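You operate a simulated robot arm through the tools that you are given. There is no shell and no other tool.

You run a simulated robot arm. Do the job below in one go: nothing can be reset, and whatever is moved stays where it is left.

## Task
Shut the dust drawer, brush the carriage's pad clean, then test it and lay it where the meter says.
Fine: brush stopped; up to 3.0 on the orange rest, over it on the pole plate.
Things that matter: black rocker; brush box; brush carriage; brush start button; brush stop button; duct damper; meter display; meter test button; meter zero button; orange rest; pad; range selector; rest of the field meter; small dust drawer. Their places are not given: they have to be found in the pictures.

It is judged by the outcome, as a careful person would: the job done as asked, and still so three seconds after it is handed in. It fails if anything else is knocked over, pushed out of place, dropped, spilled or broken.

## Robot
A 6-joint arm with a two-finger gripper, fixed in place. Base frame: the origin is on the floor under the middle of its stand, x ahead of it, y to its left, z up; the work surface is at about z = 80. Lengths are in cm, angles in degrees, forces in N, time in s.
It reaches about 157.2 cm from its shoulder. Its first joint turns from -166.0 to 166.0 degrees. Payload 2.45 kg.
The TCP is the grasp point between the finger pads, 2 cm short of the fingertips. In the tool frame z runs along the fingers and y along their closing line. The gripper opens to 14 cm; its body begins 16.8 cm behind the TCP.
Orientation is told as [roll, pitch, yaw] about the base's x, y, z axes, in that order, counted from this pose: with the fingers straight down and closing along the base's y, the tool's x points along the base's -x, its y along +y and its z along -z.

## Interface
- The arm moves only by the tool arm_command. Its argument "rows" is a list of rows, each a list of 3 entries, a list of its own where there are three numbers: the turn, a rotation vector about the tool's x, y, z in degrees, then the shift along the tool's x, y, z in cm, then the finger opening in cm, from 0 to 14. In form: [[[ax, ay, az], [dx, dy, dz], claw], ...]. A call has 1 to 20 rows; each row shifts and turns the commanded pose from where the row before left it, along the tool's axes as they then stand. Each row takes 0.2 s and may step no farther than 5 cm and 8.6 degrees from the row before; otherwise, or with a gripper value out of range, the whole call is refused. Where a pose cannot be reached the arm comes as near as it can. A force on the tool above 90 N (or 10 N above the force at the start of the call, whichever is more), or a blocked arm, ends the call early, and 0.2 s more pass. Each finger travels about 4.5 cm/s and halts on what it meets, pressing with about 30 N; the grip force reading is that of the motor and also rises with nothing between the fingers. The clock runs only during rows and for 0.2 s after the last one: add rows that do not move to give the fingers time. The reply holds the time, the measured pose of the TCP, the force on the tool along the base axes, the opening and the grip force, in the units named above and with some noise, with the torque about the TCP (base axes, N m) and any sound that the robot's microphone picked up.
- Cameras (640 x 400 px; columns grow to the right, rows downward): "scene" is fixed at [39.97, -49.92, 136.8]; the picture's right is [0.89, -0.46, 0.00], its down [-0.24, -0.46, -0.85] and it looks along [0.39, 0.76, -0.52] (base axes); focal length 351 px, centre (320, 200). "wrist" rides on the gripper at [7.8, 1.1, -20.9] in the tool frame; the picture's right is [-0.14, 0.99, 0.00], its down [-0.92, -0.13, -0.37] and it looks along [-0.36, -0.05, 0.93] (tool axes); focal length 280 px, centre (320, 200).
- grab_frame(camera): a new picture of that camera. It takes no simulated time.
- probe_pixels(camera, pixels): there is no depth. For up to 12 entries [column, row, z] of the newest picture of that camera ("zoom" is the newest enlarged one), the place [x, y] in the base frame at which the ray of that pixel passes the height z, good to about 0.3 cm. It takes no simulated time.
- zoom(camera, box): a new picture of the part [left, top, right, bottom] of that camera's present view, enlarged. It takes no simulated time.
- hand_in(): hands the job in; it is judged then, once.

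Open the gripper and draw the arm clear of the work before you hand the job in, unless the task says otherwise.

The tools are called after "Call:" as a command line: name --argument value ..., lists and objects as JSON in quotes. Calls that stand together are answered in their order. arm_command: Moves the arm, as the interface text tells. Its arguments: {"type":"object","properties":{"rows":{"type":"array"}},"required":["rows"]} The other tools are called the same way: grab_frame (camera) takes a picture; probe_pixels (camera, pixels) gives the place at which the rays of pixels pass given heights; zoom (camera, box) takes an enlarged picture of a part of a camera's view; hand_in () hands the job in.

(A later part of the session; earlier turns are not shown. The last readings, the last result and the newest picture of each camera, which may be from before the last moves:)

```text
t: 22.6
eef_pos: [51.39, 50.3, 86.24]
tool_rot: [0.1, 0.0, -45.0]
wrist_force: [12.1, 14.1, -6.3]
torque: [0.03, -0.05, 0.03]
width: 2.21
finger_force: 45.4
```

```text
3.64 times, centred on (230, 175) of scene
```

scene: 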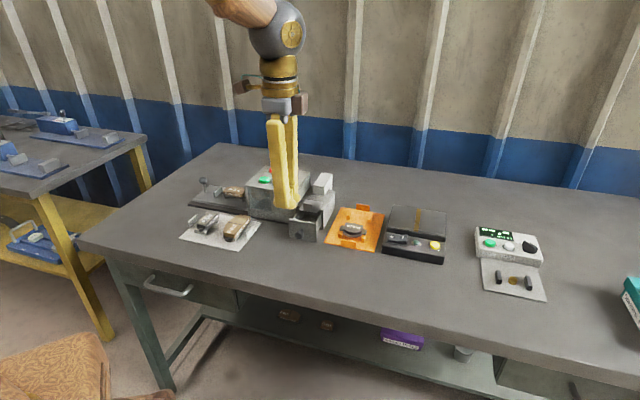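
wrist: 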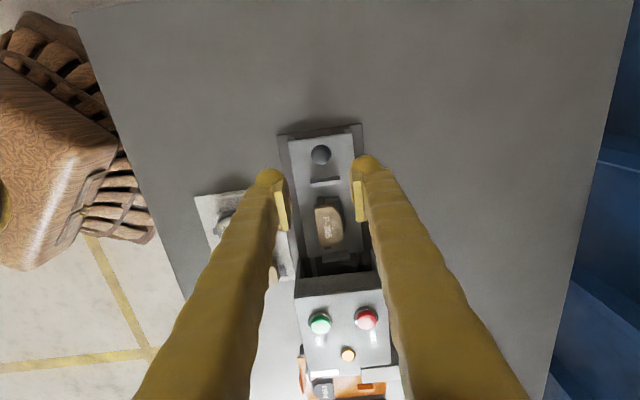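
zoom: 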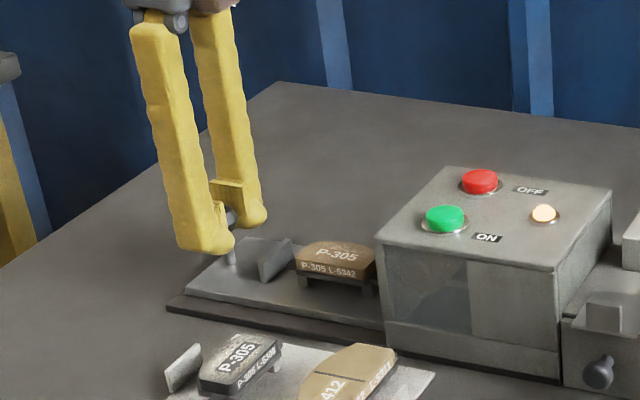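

Gripped at 2.2 cm with an 18 N side load along +v, so I ease 0.2 cm that way and start sliding the carriage toward the box along u.

Call:
arm_command --rows '[[[0, 0, 0], [0, 0.2, 0], 0.5], [[0, 0, 0], [-0.5, 0, 0], 0.5], [[0, 0, 0], [-0.8, 0, 0], 0.5], [[0, 0, 0], [-0.8, 0, 0], 0.5], [[0, 0, 0], [0, 0, 0], 0.5]]'

Call:
zoom --camera "scene" --box '[160, 120, 300, 230]'

```text
t: 23.8
eef_pos: [53.09, 48.87, 85.99]
tool_rot: [0.0, 0.0, -45.1]
wrist_force: [-36.5, -36.3, 18.1]
torque: [-0.21, 0.17, -0.07]
width: 2.17
finger_force: 45.0
```

```text
3.64 times, centred on (230, 175) of scene
```

zoom: 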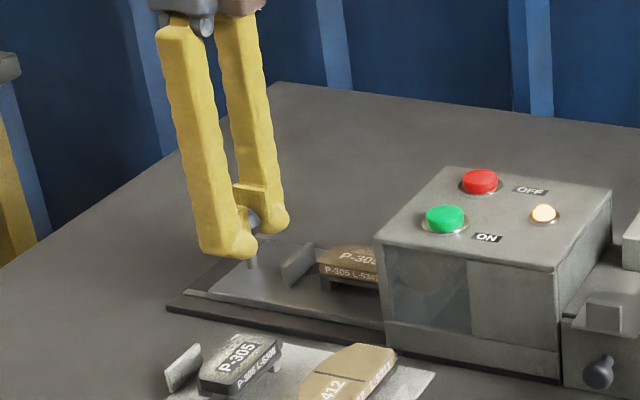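

The carriage slides, but the side load flipped to −51 N along v, so I take back 0.14 cm and continue along u.

Call:
arm_command --rows '[[[0, 0, 0], [0, -0.14, 0], 0.5], [[0, 0, 0], [-0.8, 0, 0], 0.5], [[0, 0, 0], [-0.8, 0, 0], 0.5], [[0, 0, 0], [-0.8, 0, 0], 0.5], [[0, 0, 0], [0, 0, 0], 0.5]]'

```text
t: 25.0
eef_pos: [54.76, 47.08, 86.1]
tool_rot: [-0.1, 0.0, -45.0]
wrist_force: [-40.1, -40.9, -3.8]
torque: [-0.02, 0.04, -0.09]
width: 2.17
finger_force: 45.1
```

The side load indicates the track points ~4° more clockwise than assumed. I shift −0.28 along v and add −0.065 per cm of travel.

Call:
arm_command --rows '[[[0, 0, 0], [0, -0.28, 0], 0.5], [[0, 0, 0], [-0.8, -0.052, 0], 0.5], [[0, 0, 0], [-0.8, -0.052, 0], 0.5], [[0, 0, 0], [0, 0, 0], 0.5]]'

Call:
grab_frame --camera "wrist"

```text
t: 26.0
eef_pos: [55.8, 45.94, 86.15]
tool_rot: [0.1, -0.1, -45.0]
wrist_force: [20.4, 20.5, -49.1]
torque: [-0.03, 0.1, 0.05]
width: 2.18
finger_force: 45.2
```

```text
taken
```

wrist: 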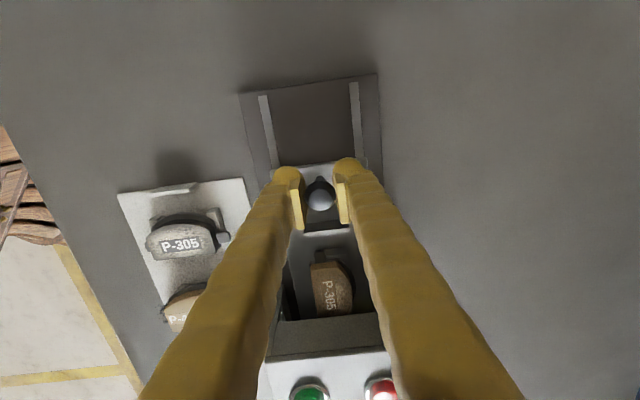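

Side load is now +29 N and z −49 N; I correct +0.11 in v and 0.15 down, then continue with a −0.04/cm drift.

Call:
arm_command --rows '[[[0, 0, 0], [0, 0.11, 0.15], 0.5], [[0, 0, 0], [-0.8, -0.03, 0], 0.5], [[0, 0, 0], [-0.8, -0.03, 0], 0.5], [[0, 0, 0], [-0.8, -0.03, 0], 0.5], [[0, 0, 0], [0, 0, 0], 0.5]]'

Call:
zoom --camera "scene" --box '[190, 130, 320, 230]'

```text
t: 27.2
eef_pos: [57.5, 44.16, 86.1]
tool_rot: [0.5, -0.1, -44.9]
wrist_force: [41.0, 41.7, 22.2]
torque: [0.2, -0.23, 0.06]
width: 2.14
finger_force: 45.4
```

```text
4.00 times, centred on (255, 180) of scene
```

zoom: 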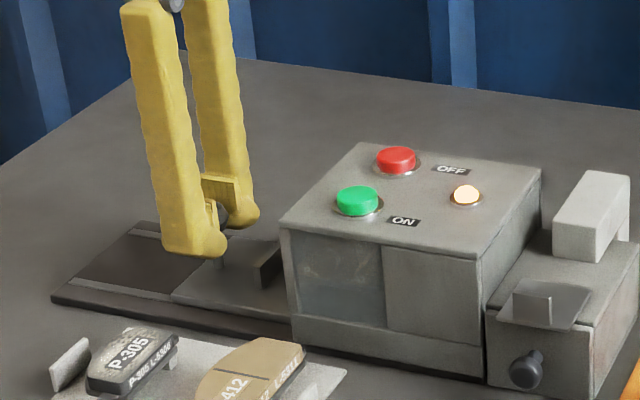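

The load is +58 N along v, so the true track is close to −45° after all (q≈71.97). I shift +0.2 and continue straight.

Call:
arm_command --rows '[[[0, 0, 0], [0, 0.2, -0.05], 0.5], [[0, 0, 0], [-0.8, 0, 0], 0.5], [[0, 0, 0], [-0.8, 0, 0], 0.5], [[0, 0, 0], [-0.8, 0, 0], 0.5], [[0, 0, 0], [0, 0, 0], 0.5]]'

Call:
grab_frame --camera "wrist"

```text
t: 28.4
eef_pos: [59.19, 42.56, 86.14]
tool_rot: [0.1, -0.1, -45.1]
wrist_force: [31.9, 32.4, 26.1]
torque: [0.05, -0.17, 0.08]
width: 2.12
finger_force: 45.3
```

```text
taken
```

wrist: 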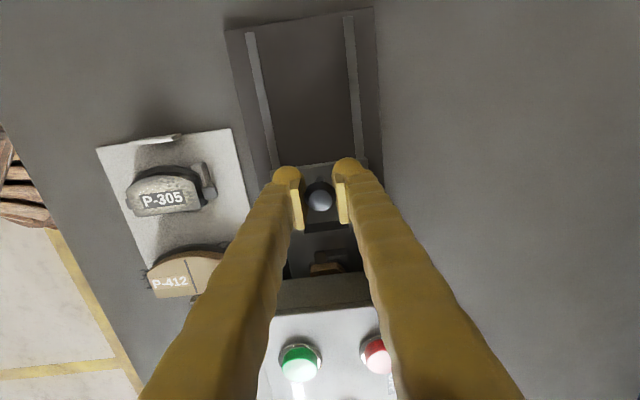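

Still +45 N along v; shift +0.2 and go on 2.4 cm more.

Call:
arm_command --rows '[[[0, 0, 0], [0, 0.2, -0.1], 0.5], [[0, 0, 0], [-0.8, 0.01, 0], 0.5], [[0, 0, 0], [-0.8, 0.01, 0], 0.5], [[0, 0, 0], [-0.8, 0.01, 0], 0.5], [[0, 0, 0], [0, 0, 0], 0.5]]'

Call:
zoom --camera "scene" --box '[190, 130, 320, 230]'

Call:
grab_frame --camera "wrist"

```text
t: 29.6
eef_pos: [61.0, 40.91, 85.91]
tool_rot: [-0.1, 0.0, -45.0]
wrist_force: [-12.9, -13.4, 23.5]
torque: [-0.06, 0.04, -0.02]
width: 2.14
finger_force: 44.9
```

```text
4.00 times, centred on (255, 180) of scene
```

zoom: 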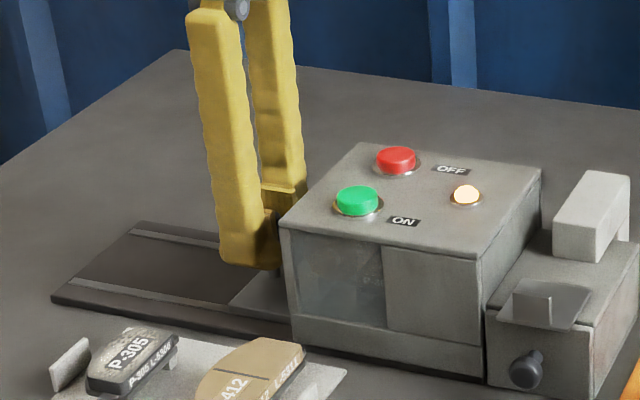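

```text
taken
```

wrist: 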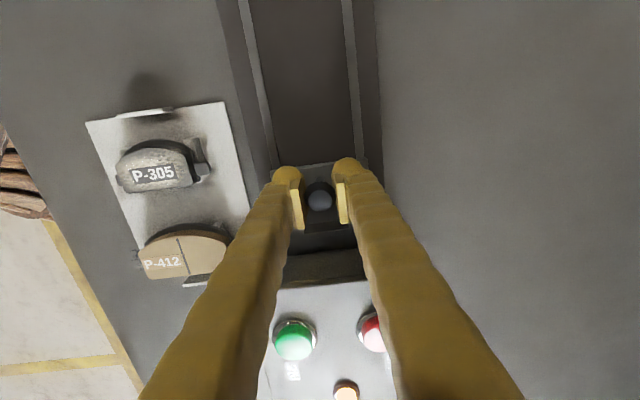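

The carriage is at p≈14.2, the pad should be under the brush. I zoom on the window to see.

Call:
zoom --camera "scene" --box '[240, 170, 330, 226]'

Call:
zoom --camera "wrist" --box '[260, 140, 400, 300]'

```text
7.11 times, centred on (285, 198) of scene
```

zoom: 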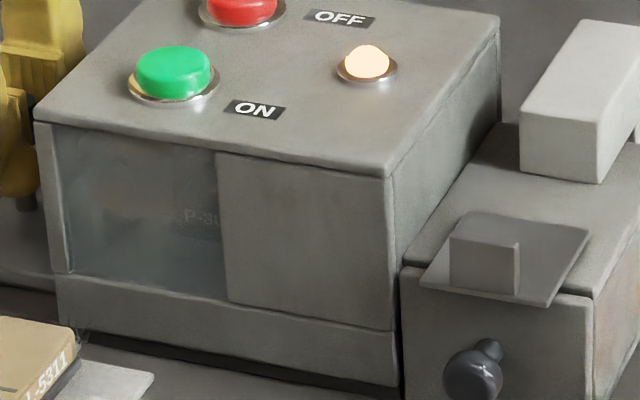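

```text
2.50 times, centred on (330, 220) of wrist
```

zoom: 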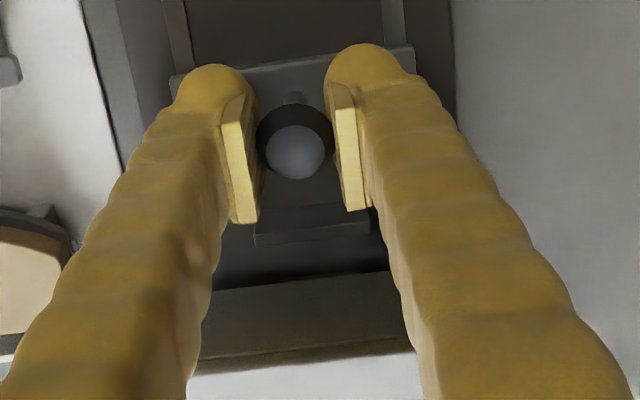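

The pad's label "P-30" shows through the window. I push a little further to feel for the end stop.

Call:
arm_command --rows '[[[0, 0, 0], [-0.4, -0.05, -0.1], 0.5], [[0, 0, 0], [-0.4, 0, 0], 0.5], [[0, 0, 0], [0, 0, 0], 0.5]]'

Call:
zoom --camera "scene" --box '[230, 160, 330, 226]'

```text
t: 30.4
eef_pos: [61.45, 40.36, 86.03]
tool_rot: [0.0, 0.0, -45.0]
wrist_force: [-13.4, 3.3, -37.3]
torque: [0.08, 0.07, 0.01]
width: 2.17
finger_force: 45.1
```

```text
6.06 times, centred on (280, 193) of scene
```

zoom: 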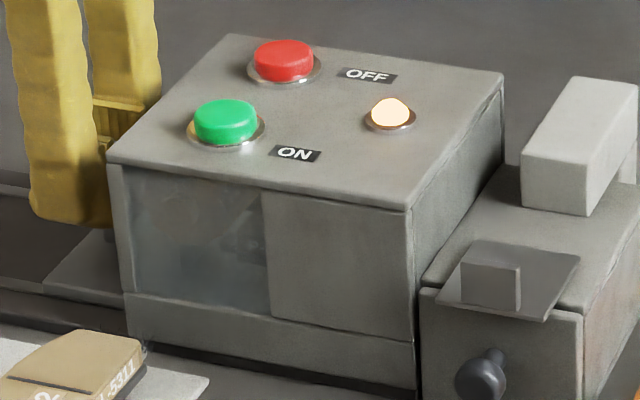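

A slight resistance (−12 N along u) appears. I push 0.3 cm more to confirm the stop.

Call:
arm_command --rows '[[[0, 0, 0], [-0.2, 0, 0.1], 0.5], [[0, 0, 0], [-0.1, 0, 0], 0.5], [[0, 0, 0], [0, 0, 0], 0.5]]'

Call:
zoom --camera "scene" --box '[230, 160, 330, 226]'

```text
t: 31.2
eef_pos: [61.76, 40.01, 86.05]
tool_rot: [0.0, 0.0, -45.0]
wrist_force: [-41.8, -2.7, -3.0]
torque: [0.02, 0.17, -0.04]
width: 2.19
finger_force: 44.9
```

```text
6.06 times, centred on (280, 193) of scene
```

zoom: 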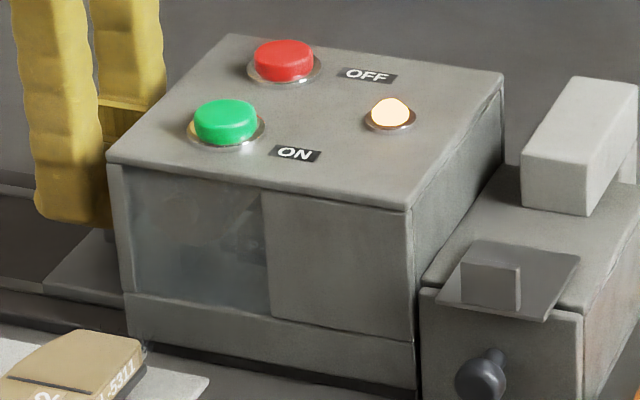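

At p≈15.4 the u-force is −28 N: end stop reached, pad centred in the box. I ease off slightly and hold for ~3 s while the brush runs.

Call:
arm_command --rows '[[[0, 0, 0], [0.12, -0.1, 0], 0.5], [[0, 0, 0], [0, 0, 0], 0.5], [[0, 0, 0], [0, 0, 0], 0.5], [[0, 0, 0], [0, 0, 0], 0.5], [[0, 0, 0], [0, 0, 0], 0.5], [[0, 0, 0], [0, 0, 0], 0.5], [[0, 0, 0], [0, 0, 0], 0.5], [[0, 0, 0], [0, 0, 0], 0.5], [[0, 0, 0], [0, 0, 0], 0.5], [[0, 0, 0], [0, 0, 0], 0.5], [[0, 0, 0], [0, 0, 0], 0.5], [[0, 0, 0], [0, 0, 0], 0.5], [[0, 0, 0], [0, 0, 0], 0.5], [[0, 0, 0], [0, 0, 0], 0.5]]'

Call:
zoom --camera "scene" --box '[230, 160, 330, 226]'

```text
t: 34.2
eef_pos: [61.57, 40.36, 86.07]
tool_rot: [0.1, 0.0, -45.0]
wrist_force: [-7.9, -9.1, -4.4]
torque: [-0.01, -0.01, 0.06]
width: 2.16
finger_force: 44.2
```

```text
6.06 times, centred on (280, 193) of scene
```

zoom: 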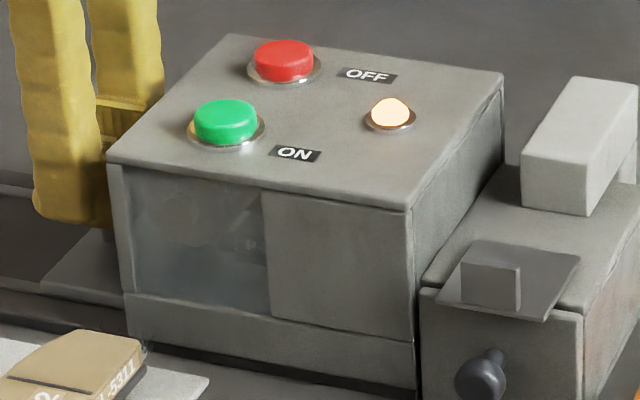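

The brush has run ~3 s on the pad. I pull the carriage back out straight, following the side-offset profile found on the way in, to look at the pad.

Call:
arm_command --rows '[[[0, 0, 0], [1, 0.02, 0], 0.5], [[0, 0, 0], [1, 0.02, 0], 0.5], [[0, 0, 0], [1, 0.02, 0], 0.5], [[0, 0, 0], [1.1, 0.03, 0], 0.5], [[0, 0, 0], [0, 0, 0], 0.5]]'

```text
t: 35.4
eef_pos: [58.69, 43.2, 86.03]
tool_rot: [0.0, 0.0, -45.0]
wrist_force: [-29.1, -27.2, 24.6]
torque: [-0.12, 0.18, 0.1]
width: 2.13
finger_force: 44.5
```

Side load −40 N; I fold in a −0.2 shift and keep pulling.

Call:
arm_command --rows '[[[0, 0, 0], [1, -0.1, -0.05], 0.5], [[0, 0, 0], [1, -0.1, 0], 0.5], [[0, 0, 0], [1, -0.05, 0], 0.5], [[0, 0, 0], [1, -0.03, 0], 0.5], [[0, 0, 0], [0, 0, 0], 0.5]]'

Call:
zoom --camera "scene" --box '[190, 130, 320, 230]'

```text
t: 36.6
eef_pos: [55.7, 45.98, 86.18]
tool_rot: [0.0, 0.0, -44.9]
wrist_force: [14.8, 16.9, -39.6]
torque: [-0.08, 0.02, -0.05]
width: 2.15
finger_force: 45.0
```

```text
4.00 times, centred on (255, 180) of scene
```

zoom: 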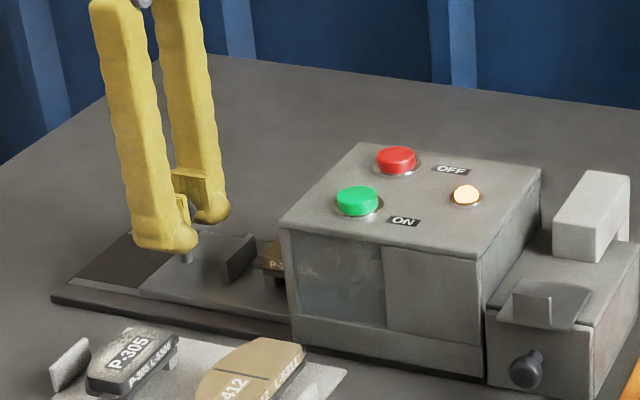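

Carriage coming out fine; I continue pulling 3.5 cm with small corrections.

Call:
arm_command --rows '[[[0, 0, 0], [1, 0.08, 0.15], 0.5], [[0, 0, 0], [1, 0.03, 0], 0.5], [[0, 0, 0], [1, 0.03, 0], 0.5], [[0, 0, 0], [0.8, 0.03, 0], 0.5], [[0, 0, 0], [0, 0, 0], 0.5]]'

Call:
zoom --camera "wrist" --box '[240, 130, 400, 330]'

Call:
zoom --camera "scene" --box '[190, 160, 280, 220]'

```text
t: 37.8
eef_pos: [53.31, 48.66, 86.13]
tool_rot: [0.0, 0.1, -45.0]
wrist_force: [-7.8, -6.9, 22.6]
torque: [0.03, 0.06, 0.02]
width: 2.16
finger_force: 45.4
```

```text
2.00 times, centred on (320, 230) of wrist
```

zoom: 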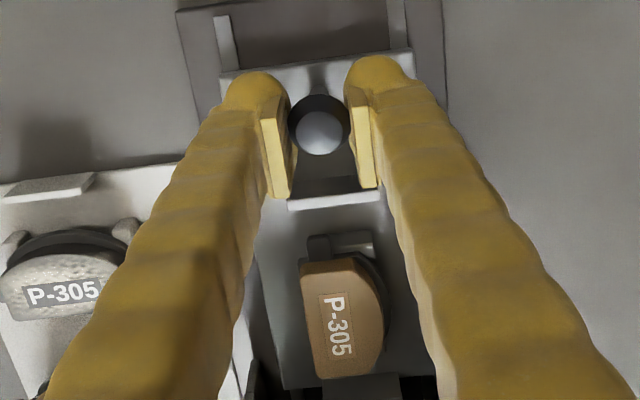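

```text
6.67 times, centred on (235, 190) of scene
```

zoom: 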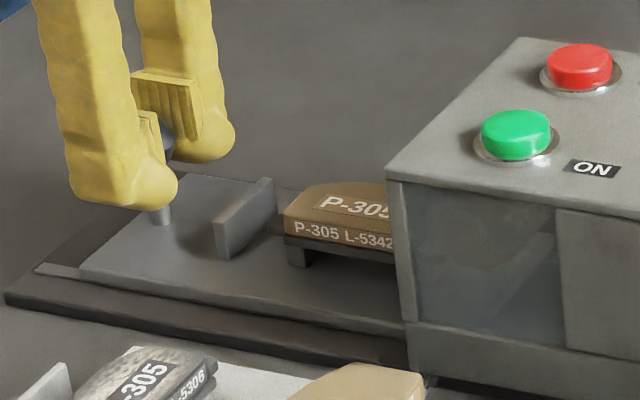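

The pad now looks clean—smooth brown with no grey dust. I pull the carriage the last ~2.3 cm back and release the knob.

Call:
arm_command --rows '[[[0, 0, 0], [0.8, 0, 0], 0.5], [[0, 0, 0], [0.8, 0.03, 0], 0.5], [[0, 0, 0], [0.6, 0.03, 0], 0.5], [[0, 0, 0], [0, 0, 0], 0.5]]'

Call:
zoom --camera "wrist" --box '[240, 100, 400, 300]'

```text
t: 38.8
eef_pos: [51.77, 50.07, 86.07]
tool_rot: [0.0, 0.0, -45.0]
wrist_force: [5.0, -28.9, 18.1]
torque: [-0.05, 0.0, 0.08]
width: 2.14
finger_force: 45.0
```

```text
2.00 times, centred on (320, 200) of wrist
```

zoom: 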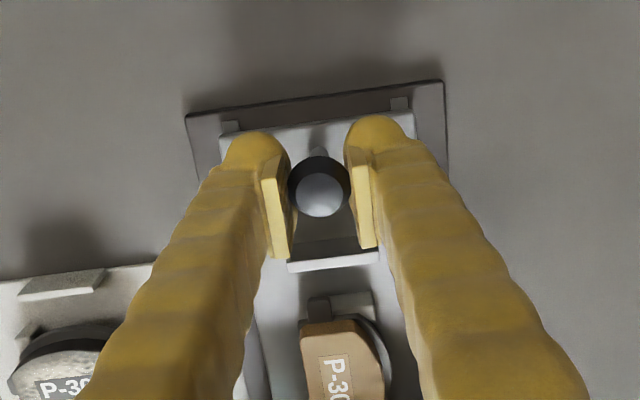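

The outer end stop is reached (+24 N along u), carriage back at its start. I open the fingers and rise.

Call:
arm_command --rows '[[[0, 0, 0], [-0.1, 0, 0], 2], [[0, 0, 0], [0, 0, 0], 3.5], [[0, 0, 0], [0, 0, 0], 5], [[0, 0, 0], [0, 0, 0], 5], [[0, 0, 0], [0, 0, -3.5], 5], [[0, 0, 0], [0, 0, -4], 5], [[0, 0, 0], [0, 0, -4], 3], [[0, 0, 0], [0, 0, -3], 0], [[0, 0, 0], [0, 0, 0], 0]]'

Call:
grab_frame --camera "wrist"

Call:
zoom --camera "scene" --box '[170, 140, 330, 250]'

```text
t: 40.8
eef_pos: [51.72, 49.99, 100.56]
tool_rot: [0.1, -0.1, -45.1]
wrist_force: [0.2, -0.6, 0.6]
torque: [0.02, 0.03, 0.0]
width: 0.0
finger_force: 14.5
```

```text
taken
```

wrist: 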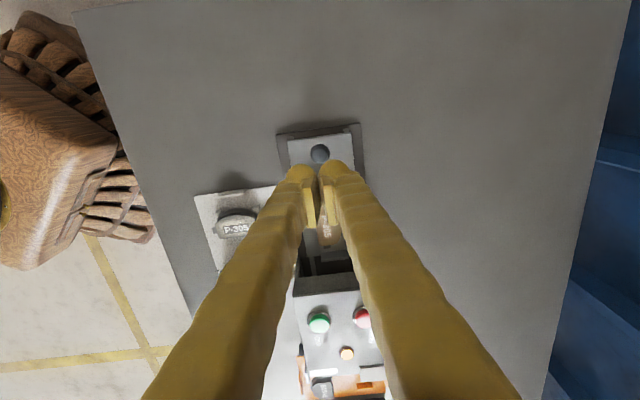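

```text
3.64 times, centred on (250, 195) of scene
```

zoom: 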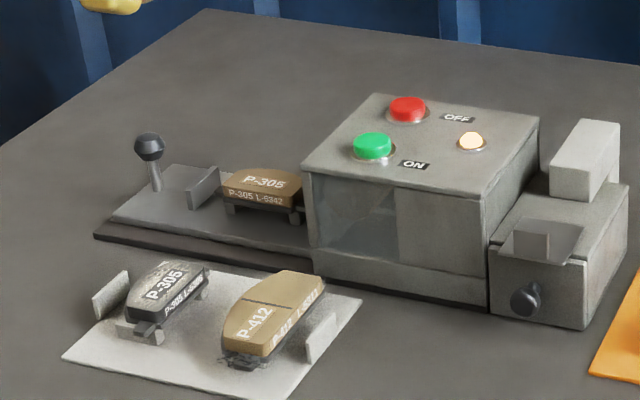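

The pad is clean. Now I go to press OFF at about (69.6,36.6,91.4) with closed fingers.

Call:
arm_command --rows '[[[0, 0, 0], [-4.4, 0.64, 0], 0], [[0, 0, 0], [-4.4, 0.64, 0], 0], [[0, 0, 0], [-4.4, 0.64, 0], 0], [[0, 0, 0], [-4.4, 0.64, 0], 0], [[0, 0, 0], [-4.5, 0.64, 0], 0], [[0, 0, 0], [0, 0, 3.5], 0], [[0, 0, 0], [0, 0, 0], 0]]'

Call:
zoom --camera "wrist" --box '[240, 120, 400, 220]'

```text
t: 42.4
eef_pos: [69.83, 36.73, 96.99]
tool_rot: [0.2, -0.1, -45.0]
wrist_force: [-1.4, 0.9, 0.4]
torque: [-0.02, -0.03, 0.0]
width: 0.0
finger_force: 29.7
```

```text
4.00 times, centred on (320, 170) of wrist
```

zoom: 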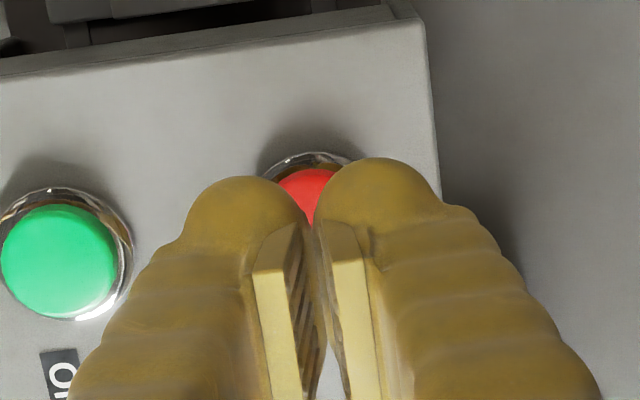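

OFF is nearly under the fingers; I apply the same small shift as for ON and press.

Call:
arm_command --rows '[[[0, 0, 0], [-0.3, -0.25, 1.5], 0], [[0, 0, 0], [0, 0, 1.5], 0], [[0, 0, 0], [0, 0, 0.5], 0], [[0, 0, 0], [0, 0, 0.3], 0], [[0, 0, 0], [0, 0, 0], 0]]'

Call:
zoom --camera "scene" --box '[210, 130, 340, 230]'

```text
t: 43.6
eef_pos: [69.71, 36.34, 93.32]
tool_rot: [0.1, 0.0, -45.0]
wrist_force: [1.0, -1.0, 3.0]
torque: [0.01, 0.0, -0.01]
width: 0.61
finger_force: 29.7
heard: click
```

```text
4.00 times, centred on (275, 180) of scene
```

zoom: 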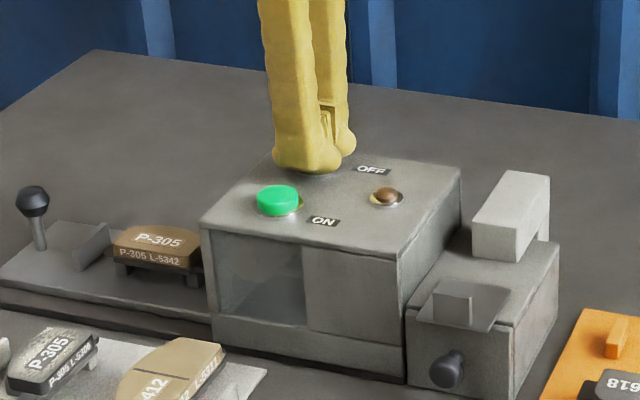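

The lamp went out after the click: brush stopped. Now I rise and fly toward the meter (scene ≈ (508,245)) to view it, and pass over the pole plate.

Call:
arm_command --rows '[[[0, 0, 0], [0, 0, -4], 0], [[0, 0, 0], [0, 0, -4], 0], [[0, 0, 0], [0, 0, -4], 2], [[0, 0, 0], [-4.5, -1, 0], 4], [[0, 0, 0], [-4.5, -1, 0], 6], [[0, 0, 0], [-4.5, -1, 0], 8], [[0, 0, 0], [-4.5, -1, 0], 10], [[0, 0, 0], [-4.5, -1, 0], 12], [[0, 0, 0], [-4.5, -1, 0], 14], [[0, 0, 0], [0, 0, 0], 14]]'

Call:
grab_frame --camera "wrist"

```text
t: 45.8
eef_pos: [84.66, 12.99, 105.39]
tool_rot: [-0.1, 0.0, -45.0]
wrist_force: [-0.5, 0.2, 0.1]
torque: [-0.02, -0.01, 0.0]
width: 14.01
finger_force: 0.0
```

```text
taken
```

wrist: 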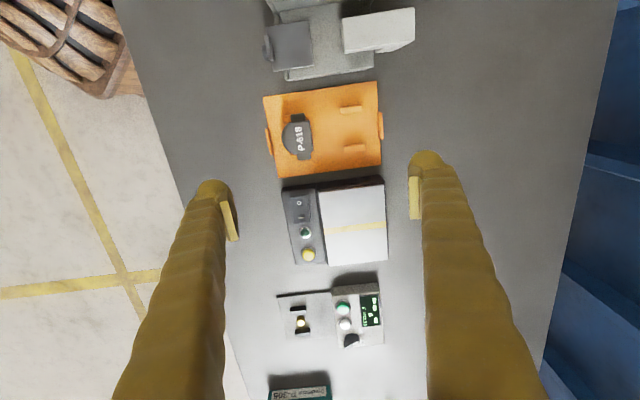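

Call:
zoom --camera "wrist" --box '[250, 70, 400, 180]'

Call:
zoom --camera "wrist" --box '[260, 170, 400, 280]'

Call:
zoom --camera "wrist" --box '[260, 265, 400, 365]'

```text
3.64 times, centred on (325, 125) of wrist
```

zoom: 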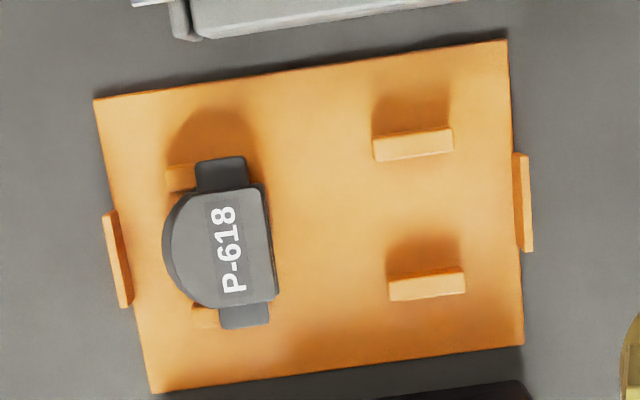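

```text
3.64 times, centred on (330, 225) of wrist
```

zoom: 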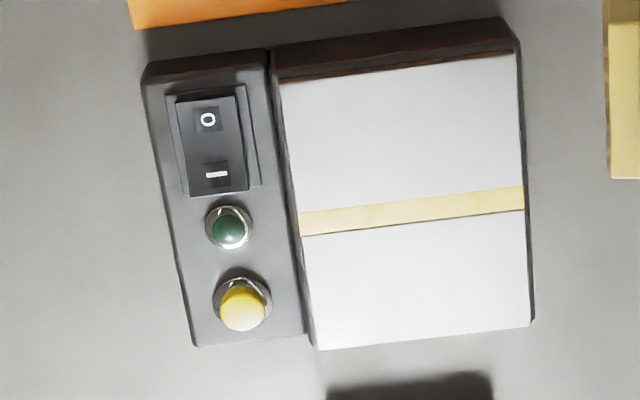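

```text
4.00 times, centred on (330, 315) of wrist
```

zoom: 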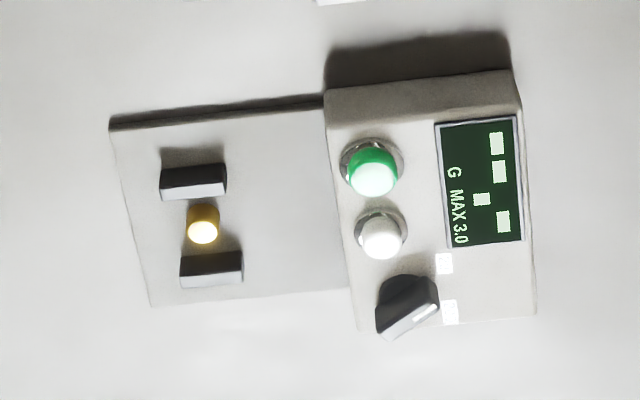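

Orange rest has one free station (two bars near (425,215) zoom), meter rest has two dark bars with a brass sensor between. I move on to look at the meter close up.

Call:
arm_command --rows '[[[0, 0, 0], [-4.5, -1, 0], 14], [[0, 0, 0], [-4.5, -1, 0], 14], [[0, 0, 0], [-4.5, -1, 0], 14], [[0, 0, 0], [-4.5, -1, 0], 14], [[0, 0, 0], [-4.5, -1, 0], 14], [[0, 0, 0], [0, 0, 3], 14], [[0, 0, 0], [0, 0, 0], 14]]'

Call:
grab_frame --camera "wrist"

Call:
zoom --camera "scene" --box '[450, 210, 570, 310]'

```text
t: 47.4
eef_pos: [96.96, -6.28, 101.94]
tool_rot: [0.1, 0.0, -45.0]
wrist_force: [-0.2, -0.4, 0.3]
torque: [-0.01, 0.0, -0.01]
width: 14.0
finger_force: 0.1
```

```text
taken
```

wrist: 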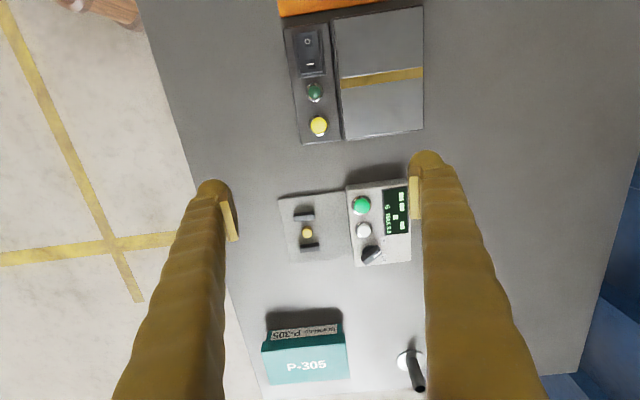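

```text
4.00 times, centred on (510, 260) of scene
```

zoom: 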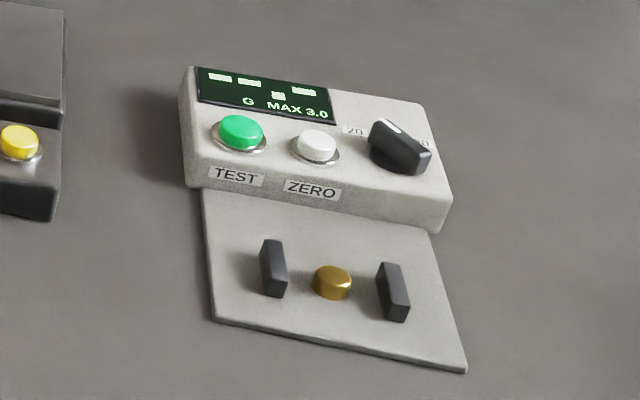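

Call:
zoom --camera "wrist" --box '[340, 170, 430, 275]'

Call:
zoom --camera "wrist" --box '[270, 175, 370, 275]'

Call:
zoom --camera "scene" --box '[470, 215, 550, 265]'

Call:
zoom --camera "wrist" --box '[275, 10, 435, 150]'

```text
3.81 times, centred on (385, 222) of wrist
```

zoom: 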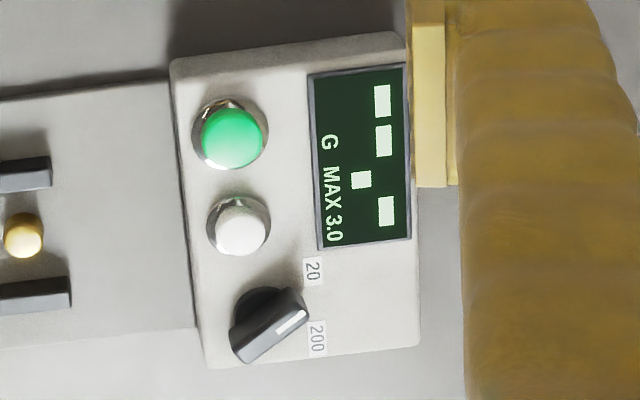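

```text
4.00 times, centred on (320, 225) of wrist
```

zoom: 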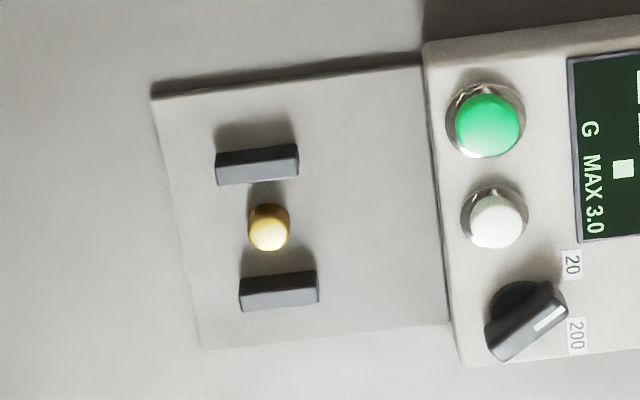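

```text
8.00 times, centred on (510, 240) of scene
```

zoom: 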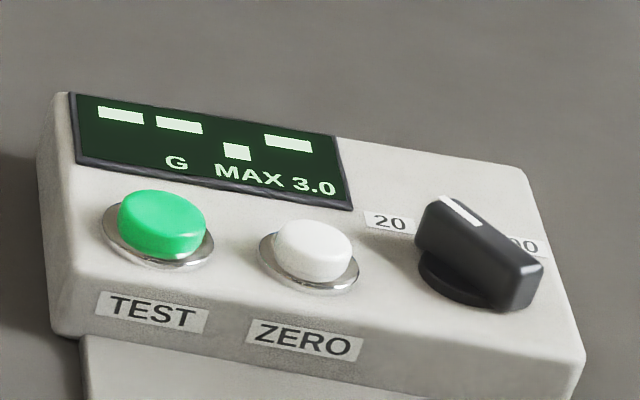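

```text
2.86 times, centred on (355, 80) of wrist
```

zoom: 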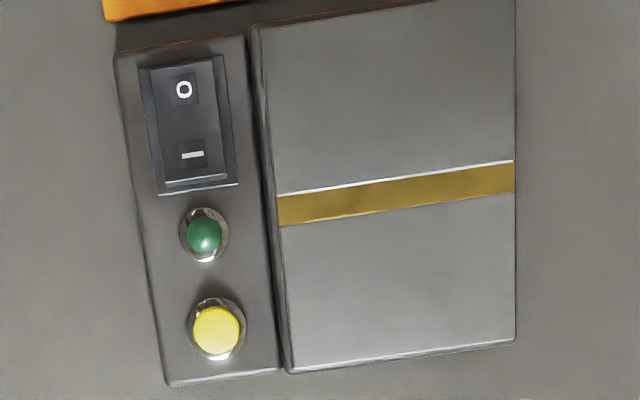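

The display shows dashes (“--.-”, MAX 3.0), selector mark points to 20. I locate the TEST and ZERO button tops and the rest's bars by probing both cameras.

Call:
probe_pixels --camera "wrist" --pixels '[[362, 205.7, 84], [362, 205.7, 86], [362, 205.7, 88], [364, 228, 84], [364, 228, 86], [304, 215, 82], [304, 215, 84], [309.8, 246, 82], [309.8, 246, 84], [307, 231, 82], [307, 231, 83]]'

Call:
probe_pixels --camera "scene" --pixels '[[490.1, 242.2, 84], [490.1, 242.2, 86], [490.1, 242.2, 88], [509, 245.7, 84], [509, 245.7, 86], [498.5, 270.5, 82], [498.5, 270.5, 84], [528, 276, 82], [528, 276, 84], [513, 278.5, 82], [513, 278.5, 83]]'

```text
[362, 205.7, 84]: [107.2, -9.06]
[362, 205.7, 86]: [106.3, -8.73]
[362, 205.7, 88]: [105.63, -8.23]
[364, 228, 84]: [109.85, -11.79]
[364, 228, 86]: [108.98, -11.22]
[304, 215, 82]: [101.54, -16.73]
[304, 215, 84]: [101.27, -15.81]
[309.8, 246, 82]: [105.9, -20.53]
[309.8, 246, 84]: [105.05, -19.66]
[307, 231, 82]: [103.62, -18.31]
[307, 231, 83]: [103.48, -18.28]
```

```text
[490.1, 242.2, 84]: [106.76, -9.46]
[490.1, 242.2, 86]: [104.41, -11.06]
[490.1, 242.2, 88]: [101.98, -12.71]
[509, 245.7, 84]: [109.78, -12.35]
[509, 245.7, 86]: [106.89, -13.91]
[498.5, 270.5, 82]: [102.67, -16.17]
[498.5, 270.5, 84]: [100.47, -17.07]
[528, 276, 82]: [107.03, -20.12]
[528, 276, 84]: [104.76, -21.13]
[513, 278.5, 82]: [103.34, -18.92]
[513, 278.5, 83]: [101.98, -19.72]
```

TEST top ≈ (107.4,−9.15,83.5), ZERO ≈ (110.05,−11.95,83.6); meter rest bars centred on p≈86.05,q≈60.05 with tops ≈83.3. Before placing the pad I check the empty meter by pressing TEST with the closed +v finger; first move above it.

Call:
arm_command --rows '[[[0, 0, 0], [-3, 1.4, 0], 10], [[0, 0, 0], [-3, 1.4, 0], 6], [[0, 0, 0], [-3.3, 1.4, 0], 3], [[0, 0, 0], [0, 0, 3], 1], [[0, 0, 0], [0, 0, 3], 0], [[0, 0, 0], [0, 0, 3], 0], [[0, 0, 0], [0, 0, 0], 0], [[0, 0, 0], [0, 0, 0], 0], [[0, 0, 0], [0, 0, 0], 0]]'

Call:
zoom --camera "wrist" --box '[240, 120, 400, 220]'

Call:
zoom --camera "scene" --box '[450, 190, 570, 290]'

```text
t: 49.4
eef_pos: [106.32, -9.98, 93.34]
tool_rot: [0.0, 0.0, -45.0]
wrist_force: [0.4, -0.3, -0.6]
torque: [-0.02, 0.01, 0.02]
width: 0.0
finger_force: 25.8
```

```text
4.00 times, centred on (320, 170) of wrist
```

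zoom: 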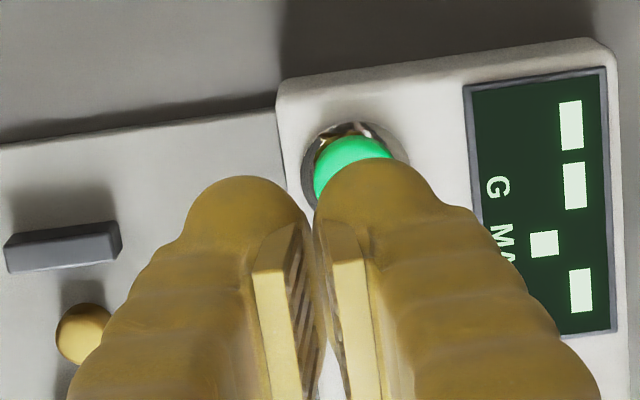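

```text
4.00 times, centred on (510, 240) of scene
```

zoom: 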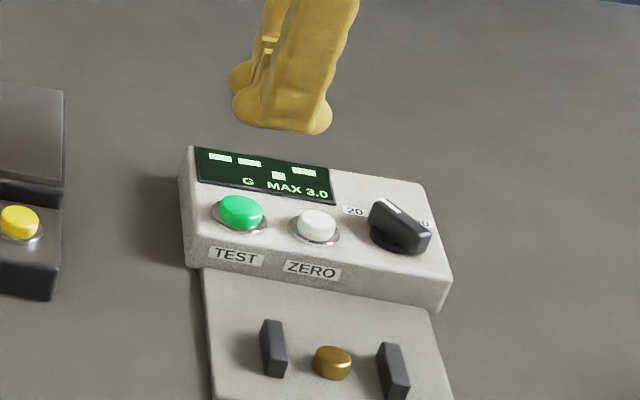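

The +v finger is over TEST (small −0.2 shift needed). I descend to just above it and then press in small steps.

Call:
arm_command --rows '[[[0, 0, 0], [0, -0.2, 3], 0], [[0, 0, 0], [0, 0, 3], 0], [[0, 0, 0], [0, 0, 1.4], 0], [[0, 0, 0], [0, 0, 0.3], 0], [[0, 0, 0], [0, 0, 0], 0]]'

Call:
zoom --camera "scene" --box '[460, 200, 560, 270]'

```text
t: 50.6
eef_pos: [106.36, -10.11, 85.66]
tool_rot: [0.1, 0.0, -45.0]
wrist_force: [-0.1, 0.7, 2.0]
torque: [0.03, -0.01, 0.02]
width: 0.03
finger_force: 29.4
heard: click
```

```text
5.71 times, centred on (510, 235) of scene
```

zoom: 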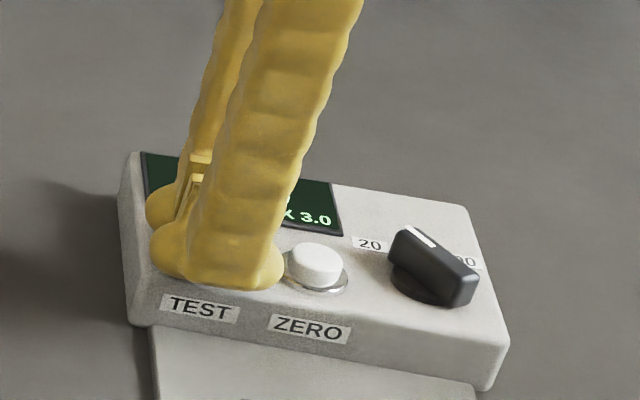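

Click heard at TEST. I lift a few cm and read the display.

Call:
arm_command --rows '[[[0, 0, 0], [0, 0, -3], 0], [[0, 0, 0], [0, 0, -3], 0], [[0, 0, 0], [0, 0, -2], 0], [[0, 0, 0], [0, 0, 0], 0]]'

Call:
zoom --camera "scene" --box '[460, 200, 560, 270]'

Call:
zoom --camera "wrist" --box '[320, 120, 420, 220]'

```text
t: 51.6
eef_pos: [106.19, -10.01, 93.52]
tool_rot: [0.0, 0.0, -45.0]
wrist_force: [0.8, 0.0, -0.2]
torque: [0.01, -0.03, 0.01]
width: 0.01
finger_force: 29.0
```

```text
5.71 times, centred on (510, 235) of scene
```

zoom: 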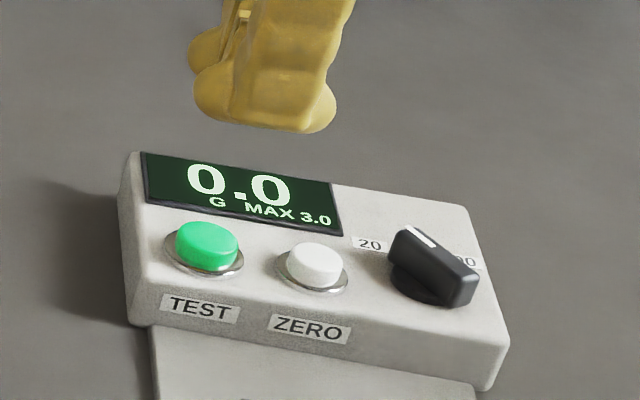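

```text
4.00 times, centred on (370, 170) of wrist
```

zoom: 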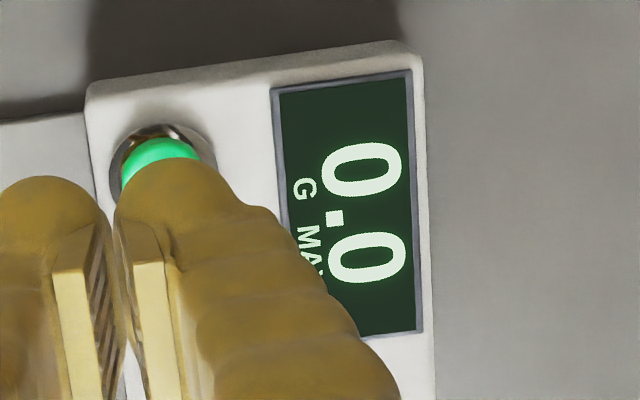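

Empty meter reads 0.0 G, so it needs no zeroing. I now fly back to the carriage to pick up the cleaned pad.

Call:
arm_command --rows '[[[0, 0, 0], [0, 0, -4], 0], [[0, 0, 0], [0, 0, -4], 0], [[0, 0, 0], [0, 0, -4], 0], [[0, 0, 0], [4.4, 0.23, 0], 2], [[0, 0, 0], [4.4, 0.23, 0], 4], [[0, 0, 0], [4.4, 0.23, 0], 6], [[0, 0, 0], [4.4, 0.23, 0], 7], [[0, 0, 0], [4.4, 0.23, 0], 7], [[0, 0, 0], [4.4, 0.23, 0], 7], [[0, 0, 0], [4.4, 0.23, 0], 7], [[0, 0, 0], [4.4, 0.23, 0], 7], [[0, 0, 0], [4.4, 0.23, 0], 7], [[0, 0, 0], [4.4, 0.23, 0], 7], [[0, 0, 0], [4.4, 0.23, 0], 7], [[0, 0, 0], [4.4, 0.23, 0], 7], [[0, 0, 0], [4.4, 0.23, 0], 7], [[0, 0, 0], [4.4, 0.23, 0], 7], [[0, 0, 0], [4.4, 0.23, 0], 7], [[0, 0, 0], [4.4, 0.23, 0], 7]]'

Call:
grab_frame --camera "wrist"

```text
t: 55.6
eef_pos: [58.98, 42.42, 105.33]
tool_rot: [0.1, 0.1, -45.0]
wrist_force: [-0.3, -0.5, -0.5]
torque: [0.06, 0.03, -0.03]
width: 6.97
finger_force: 0.0
```

```text
taken
```

wrist: 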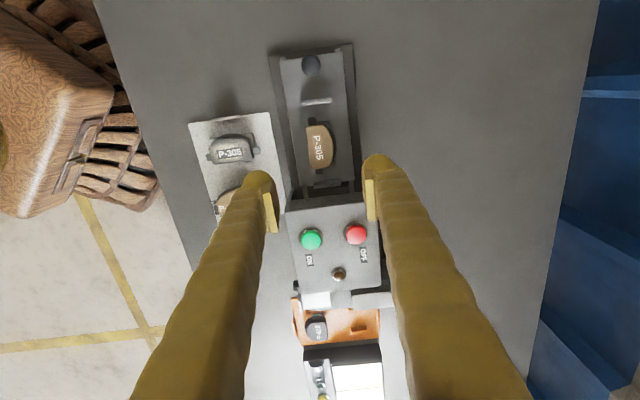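

Call:
zoom --camera "wrist" --box '[270, 90, 370, 200]'

Call:
zoom --camera "scene" --box '[210, 170, 270, 210]'

```text
3.64 times, centred on (320, 145) of wrist
```

zoom: 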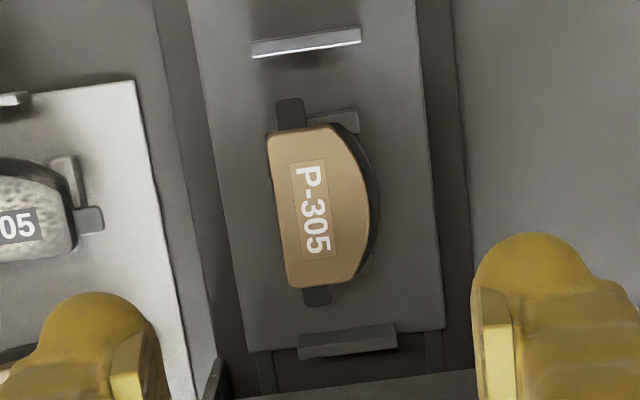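

```text
10.00 times, centred on (240, 190) of scene
```

zoom: 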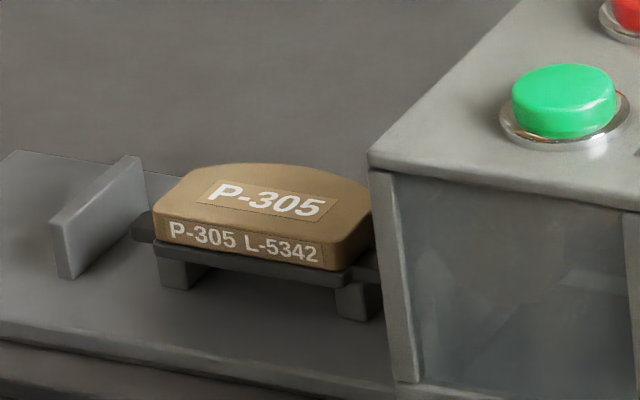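

The pad rests by its plate on two grey blocks with the flat side toward −v. I triangulate its top edge corners and centre for the grasp.

Call:
probe_pixels --camera "wrist" --pixels '[[305.7, 127.1, 85], [305.7, 127.1, 87], [311.2, 168.4, 85], [311.2, 168.4, 87], [333.2, 148.3, 85], [333.2, 148.3, 87], [311.5, 119, 84], [319, 171.5, 84], [315, 102, 86], [326, 183, 84]]'

Call:
probe_pixels --camera "scene" --pixels '[[223.8, 190.7, 85], [223.8, 190.7, 87], [241.5, 194.5, 85], [241.5, 194.5, 87], [225, 198, 83], [244, 201.5, 83], [223.5, 195, 84], [224, 198.7, 82.5], [224, 198.7, 80.5]]'

```text
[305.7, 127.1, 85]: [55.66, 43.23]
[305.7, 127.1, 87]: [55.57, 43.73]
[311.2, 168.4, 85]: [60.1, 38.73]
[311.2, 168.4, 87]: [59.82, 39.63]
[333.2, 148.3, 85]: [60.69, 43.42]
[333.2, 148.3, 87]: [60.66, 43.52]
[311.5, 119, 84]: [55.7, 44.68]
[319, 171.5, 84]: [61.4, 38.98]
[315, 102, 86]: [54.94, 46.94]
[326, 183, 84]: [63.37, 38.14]
```

```text
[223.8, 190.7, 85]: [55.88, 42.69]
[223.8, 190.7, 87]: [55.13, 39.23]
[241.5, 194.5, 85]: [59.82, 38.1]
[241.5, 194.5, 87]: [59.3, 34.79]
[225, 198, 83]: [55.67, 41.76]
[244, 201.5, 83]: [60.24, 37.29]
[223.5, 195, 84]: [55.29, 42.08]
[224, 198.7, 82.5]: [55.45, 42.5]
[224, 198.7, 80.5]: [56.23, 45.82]
```

Pad top ≈84.7, flat edge at q≈69.85 from p≈8.84 to 15.2, arc apex q≈73.6; centre p≈12.0,q≈71.7, aligned within 1° with the tool. I descend partway and check alignment.

Call:
arm_command --rows '[[[0, 0, 0], [-0.3, 0, 4], 6], [[0, 0, 0], [0, 0, 4], 6], [[0, 0, 0], [0, 0, 4], 6], [[0, 0, 0], [0, 0, 4], 6], [[0, 0, 0], [0, 0, 2], 6], [[0, 0, 0], [0, 0, 0], 6]]'

Call:
zoom --camera "wrist" --box '[240, 100, 400, 240]'

Call:
zoom --camera "scene" --box '[190, 150, 290, 215]'

```text
t: 57.0
eef_pos: [59.09, 42.16, 87.38]
tool_rot: [0.1, 0.0, -45.0]
wrist_force: [0.0, 0.8, 0.2]
torque: [0.0, -0.03, -0.02]
width: 6.0
finger_force: 0.1
```

```text
2.86 times, centred on (320, 170) of wrist
```

zoom: 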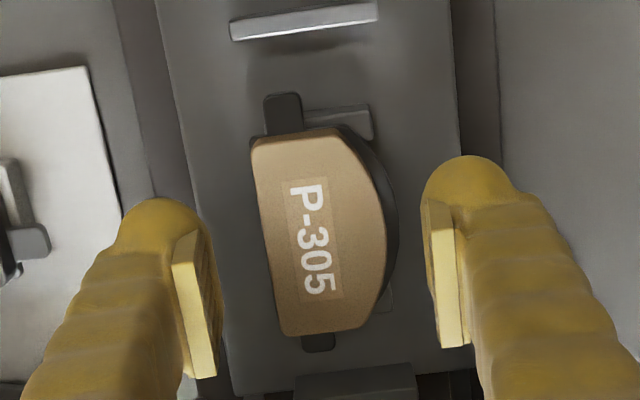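

```text
6.15 times, centred on (240, 182) of scene
```

zoom: 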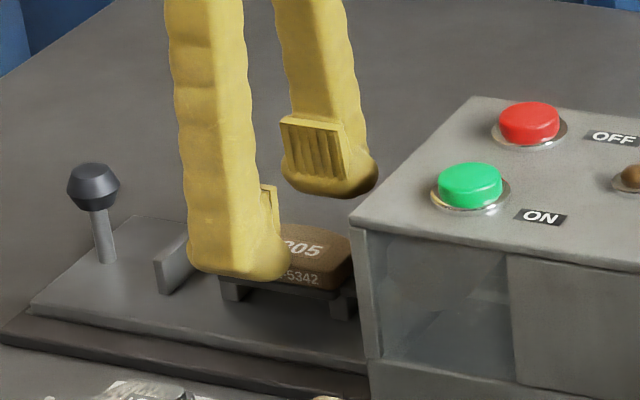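

Alignment is good (pad centre ≈0.2 cm toward +v). I shift 0.2, descend to TCP z≈84.6 and close the fingers.

Call:
arm_command --rows '[[[0, 0, 0], [0, 0.2, 1.2], 6], [[0, 0, 0], [0, 0, 0.8], 6], [[0, 0, 0], [0, 0, 0.5], 6], [[0, 0, 0], [0, 0, 0.3], 6], [[0, 0, 0], [0, 0, 0], 6]]'

Call:
zoom --camera "scene" --box '[190, 150, 290, 215]'

```text
t: 58.2
eef_pos: [59.39, 42.11, 84.72]
tool_rot: [0.1, 0.0, -45.0]
wrist_force: [-0.3, 0.1, 0.2]
torque: [-0.03, -0.02, -0.02]
width: 6.01
finger_force: 0.0
```

```text
6.15 times, centred on (240, 182) of scene
```

zoom: 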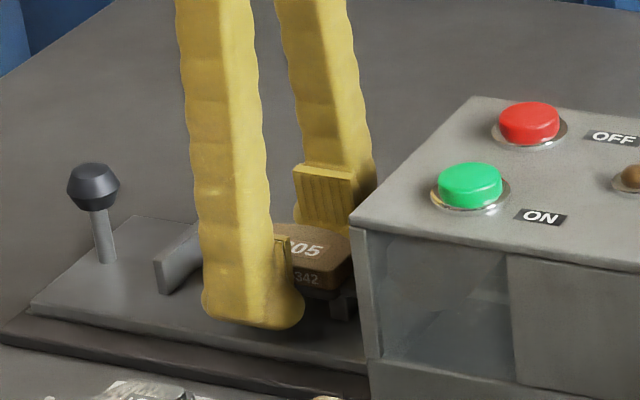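

No contact below. I close the fingers gently on the pad.

Call:
arm_command --rows '[[[0, 0, 0], [0, 0, 0], 5], [[0, 0, 0], [0, 0, 0], 4.4], [[0, 0, 0], [0, 0, 0], 4], [[0, 0, 0], [0, 0, 0], 3.6], [[0, 0, 0], [0, 0, 0], 3.2], [[0, 0, 0], [0, 0, 0], 2.8], [[0, 0, 0], [0, 0, 0], 2.8]]'

Call:
zoom --camera "wrist" --box '[240, 100, 400, 240]'

Call:
zoom --camera "scene" --box '[190, 150, 290, 215]'

```text
t: 59.7
eef_pos: [59.61, 42.25, 85.25]
tool_rot: [0.4, 0.0, -44.9]
wrist_force: [-5.1, -5.1, 36.6]
torque: [0.36, -0.31, 0.03]
width: 3.92
finger_force: 30.3
stopped in row 7: the force on the tool passed its limit at 92 N (the readings are from after the stop); the commanded pose is now the measured one
```

```text
2.86 times, centred on (320, 170) of wrist
```

zoom: 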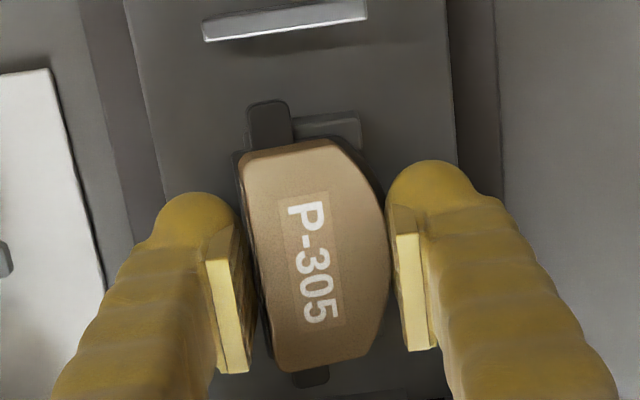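

```text
6.15 times, centred on (240, 182) of scene
```

zoom: 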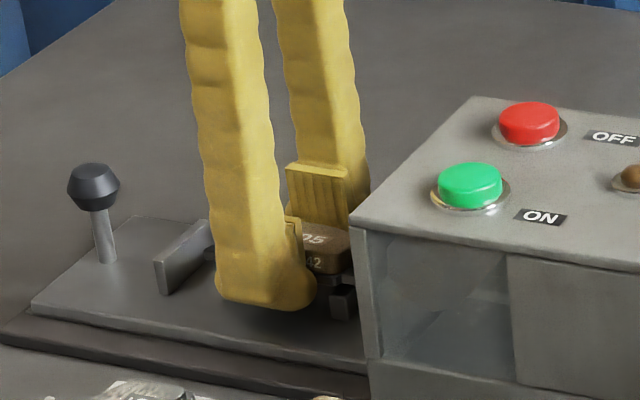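

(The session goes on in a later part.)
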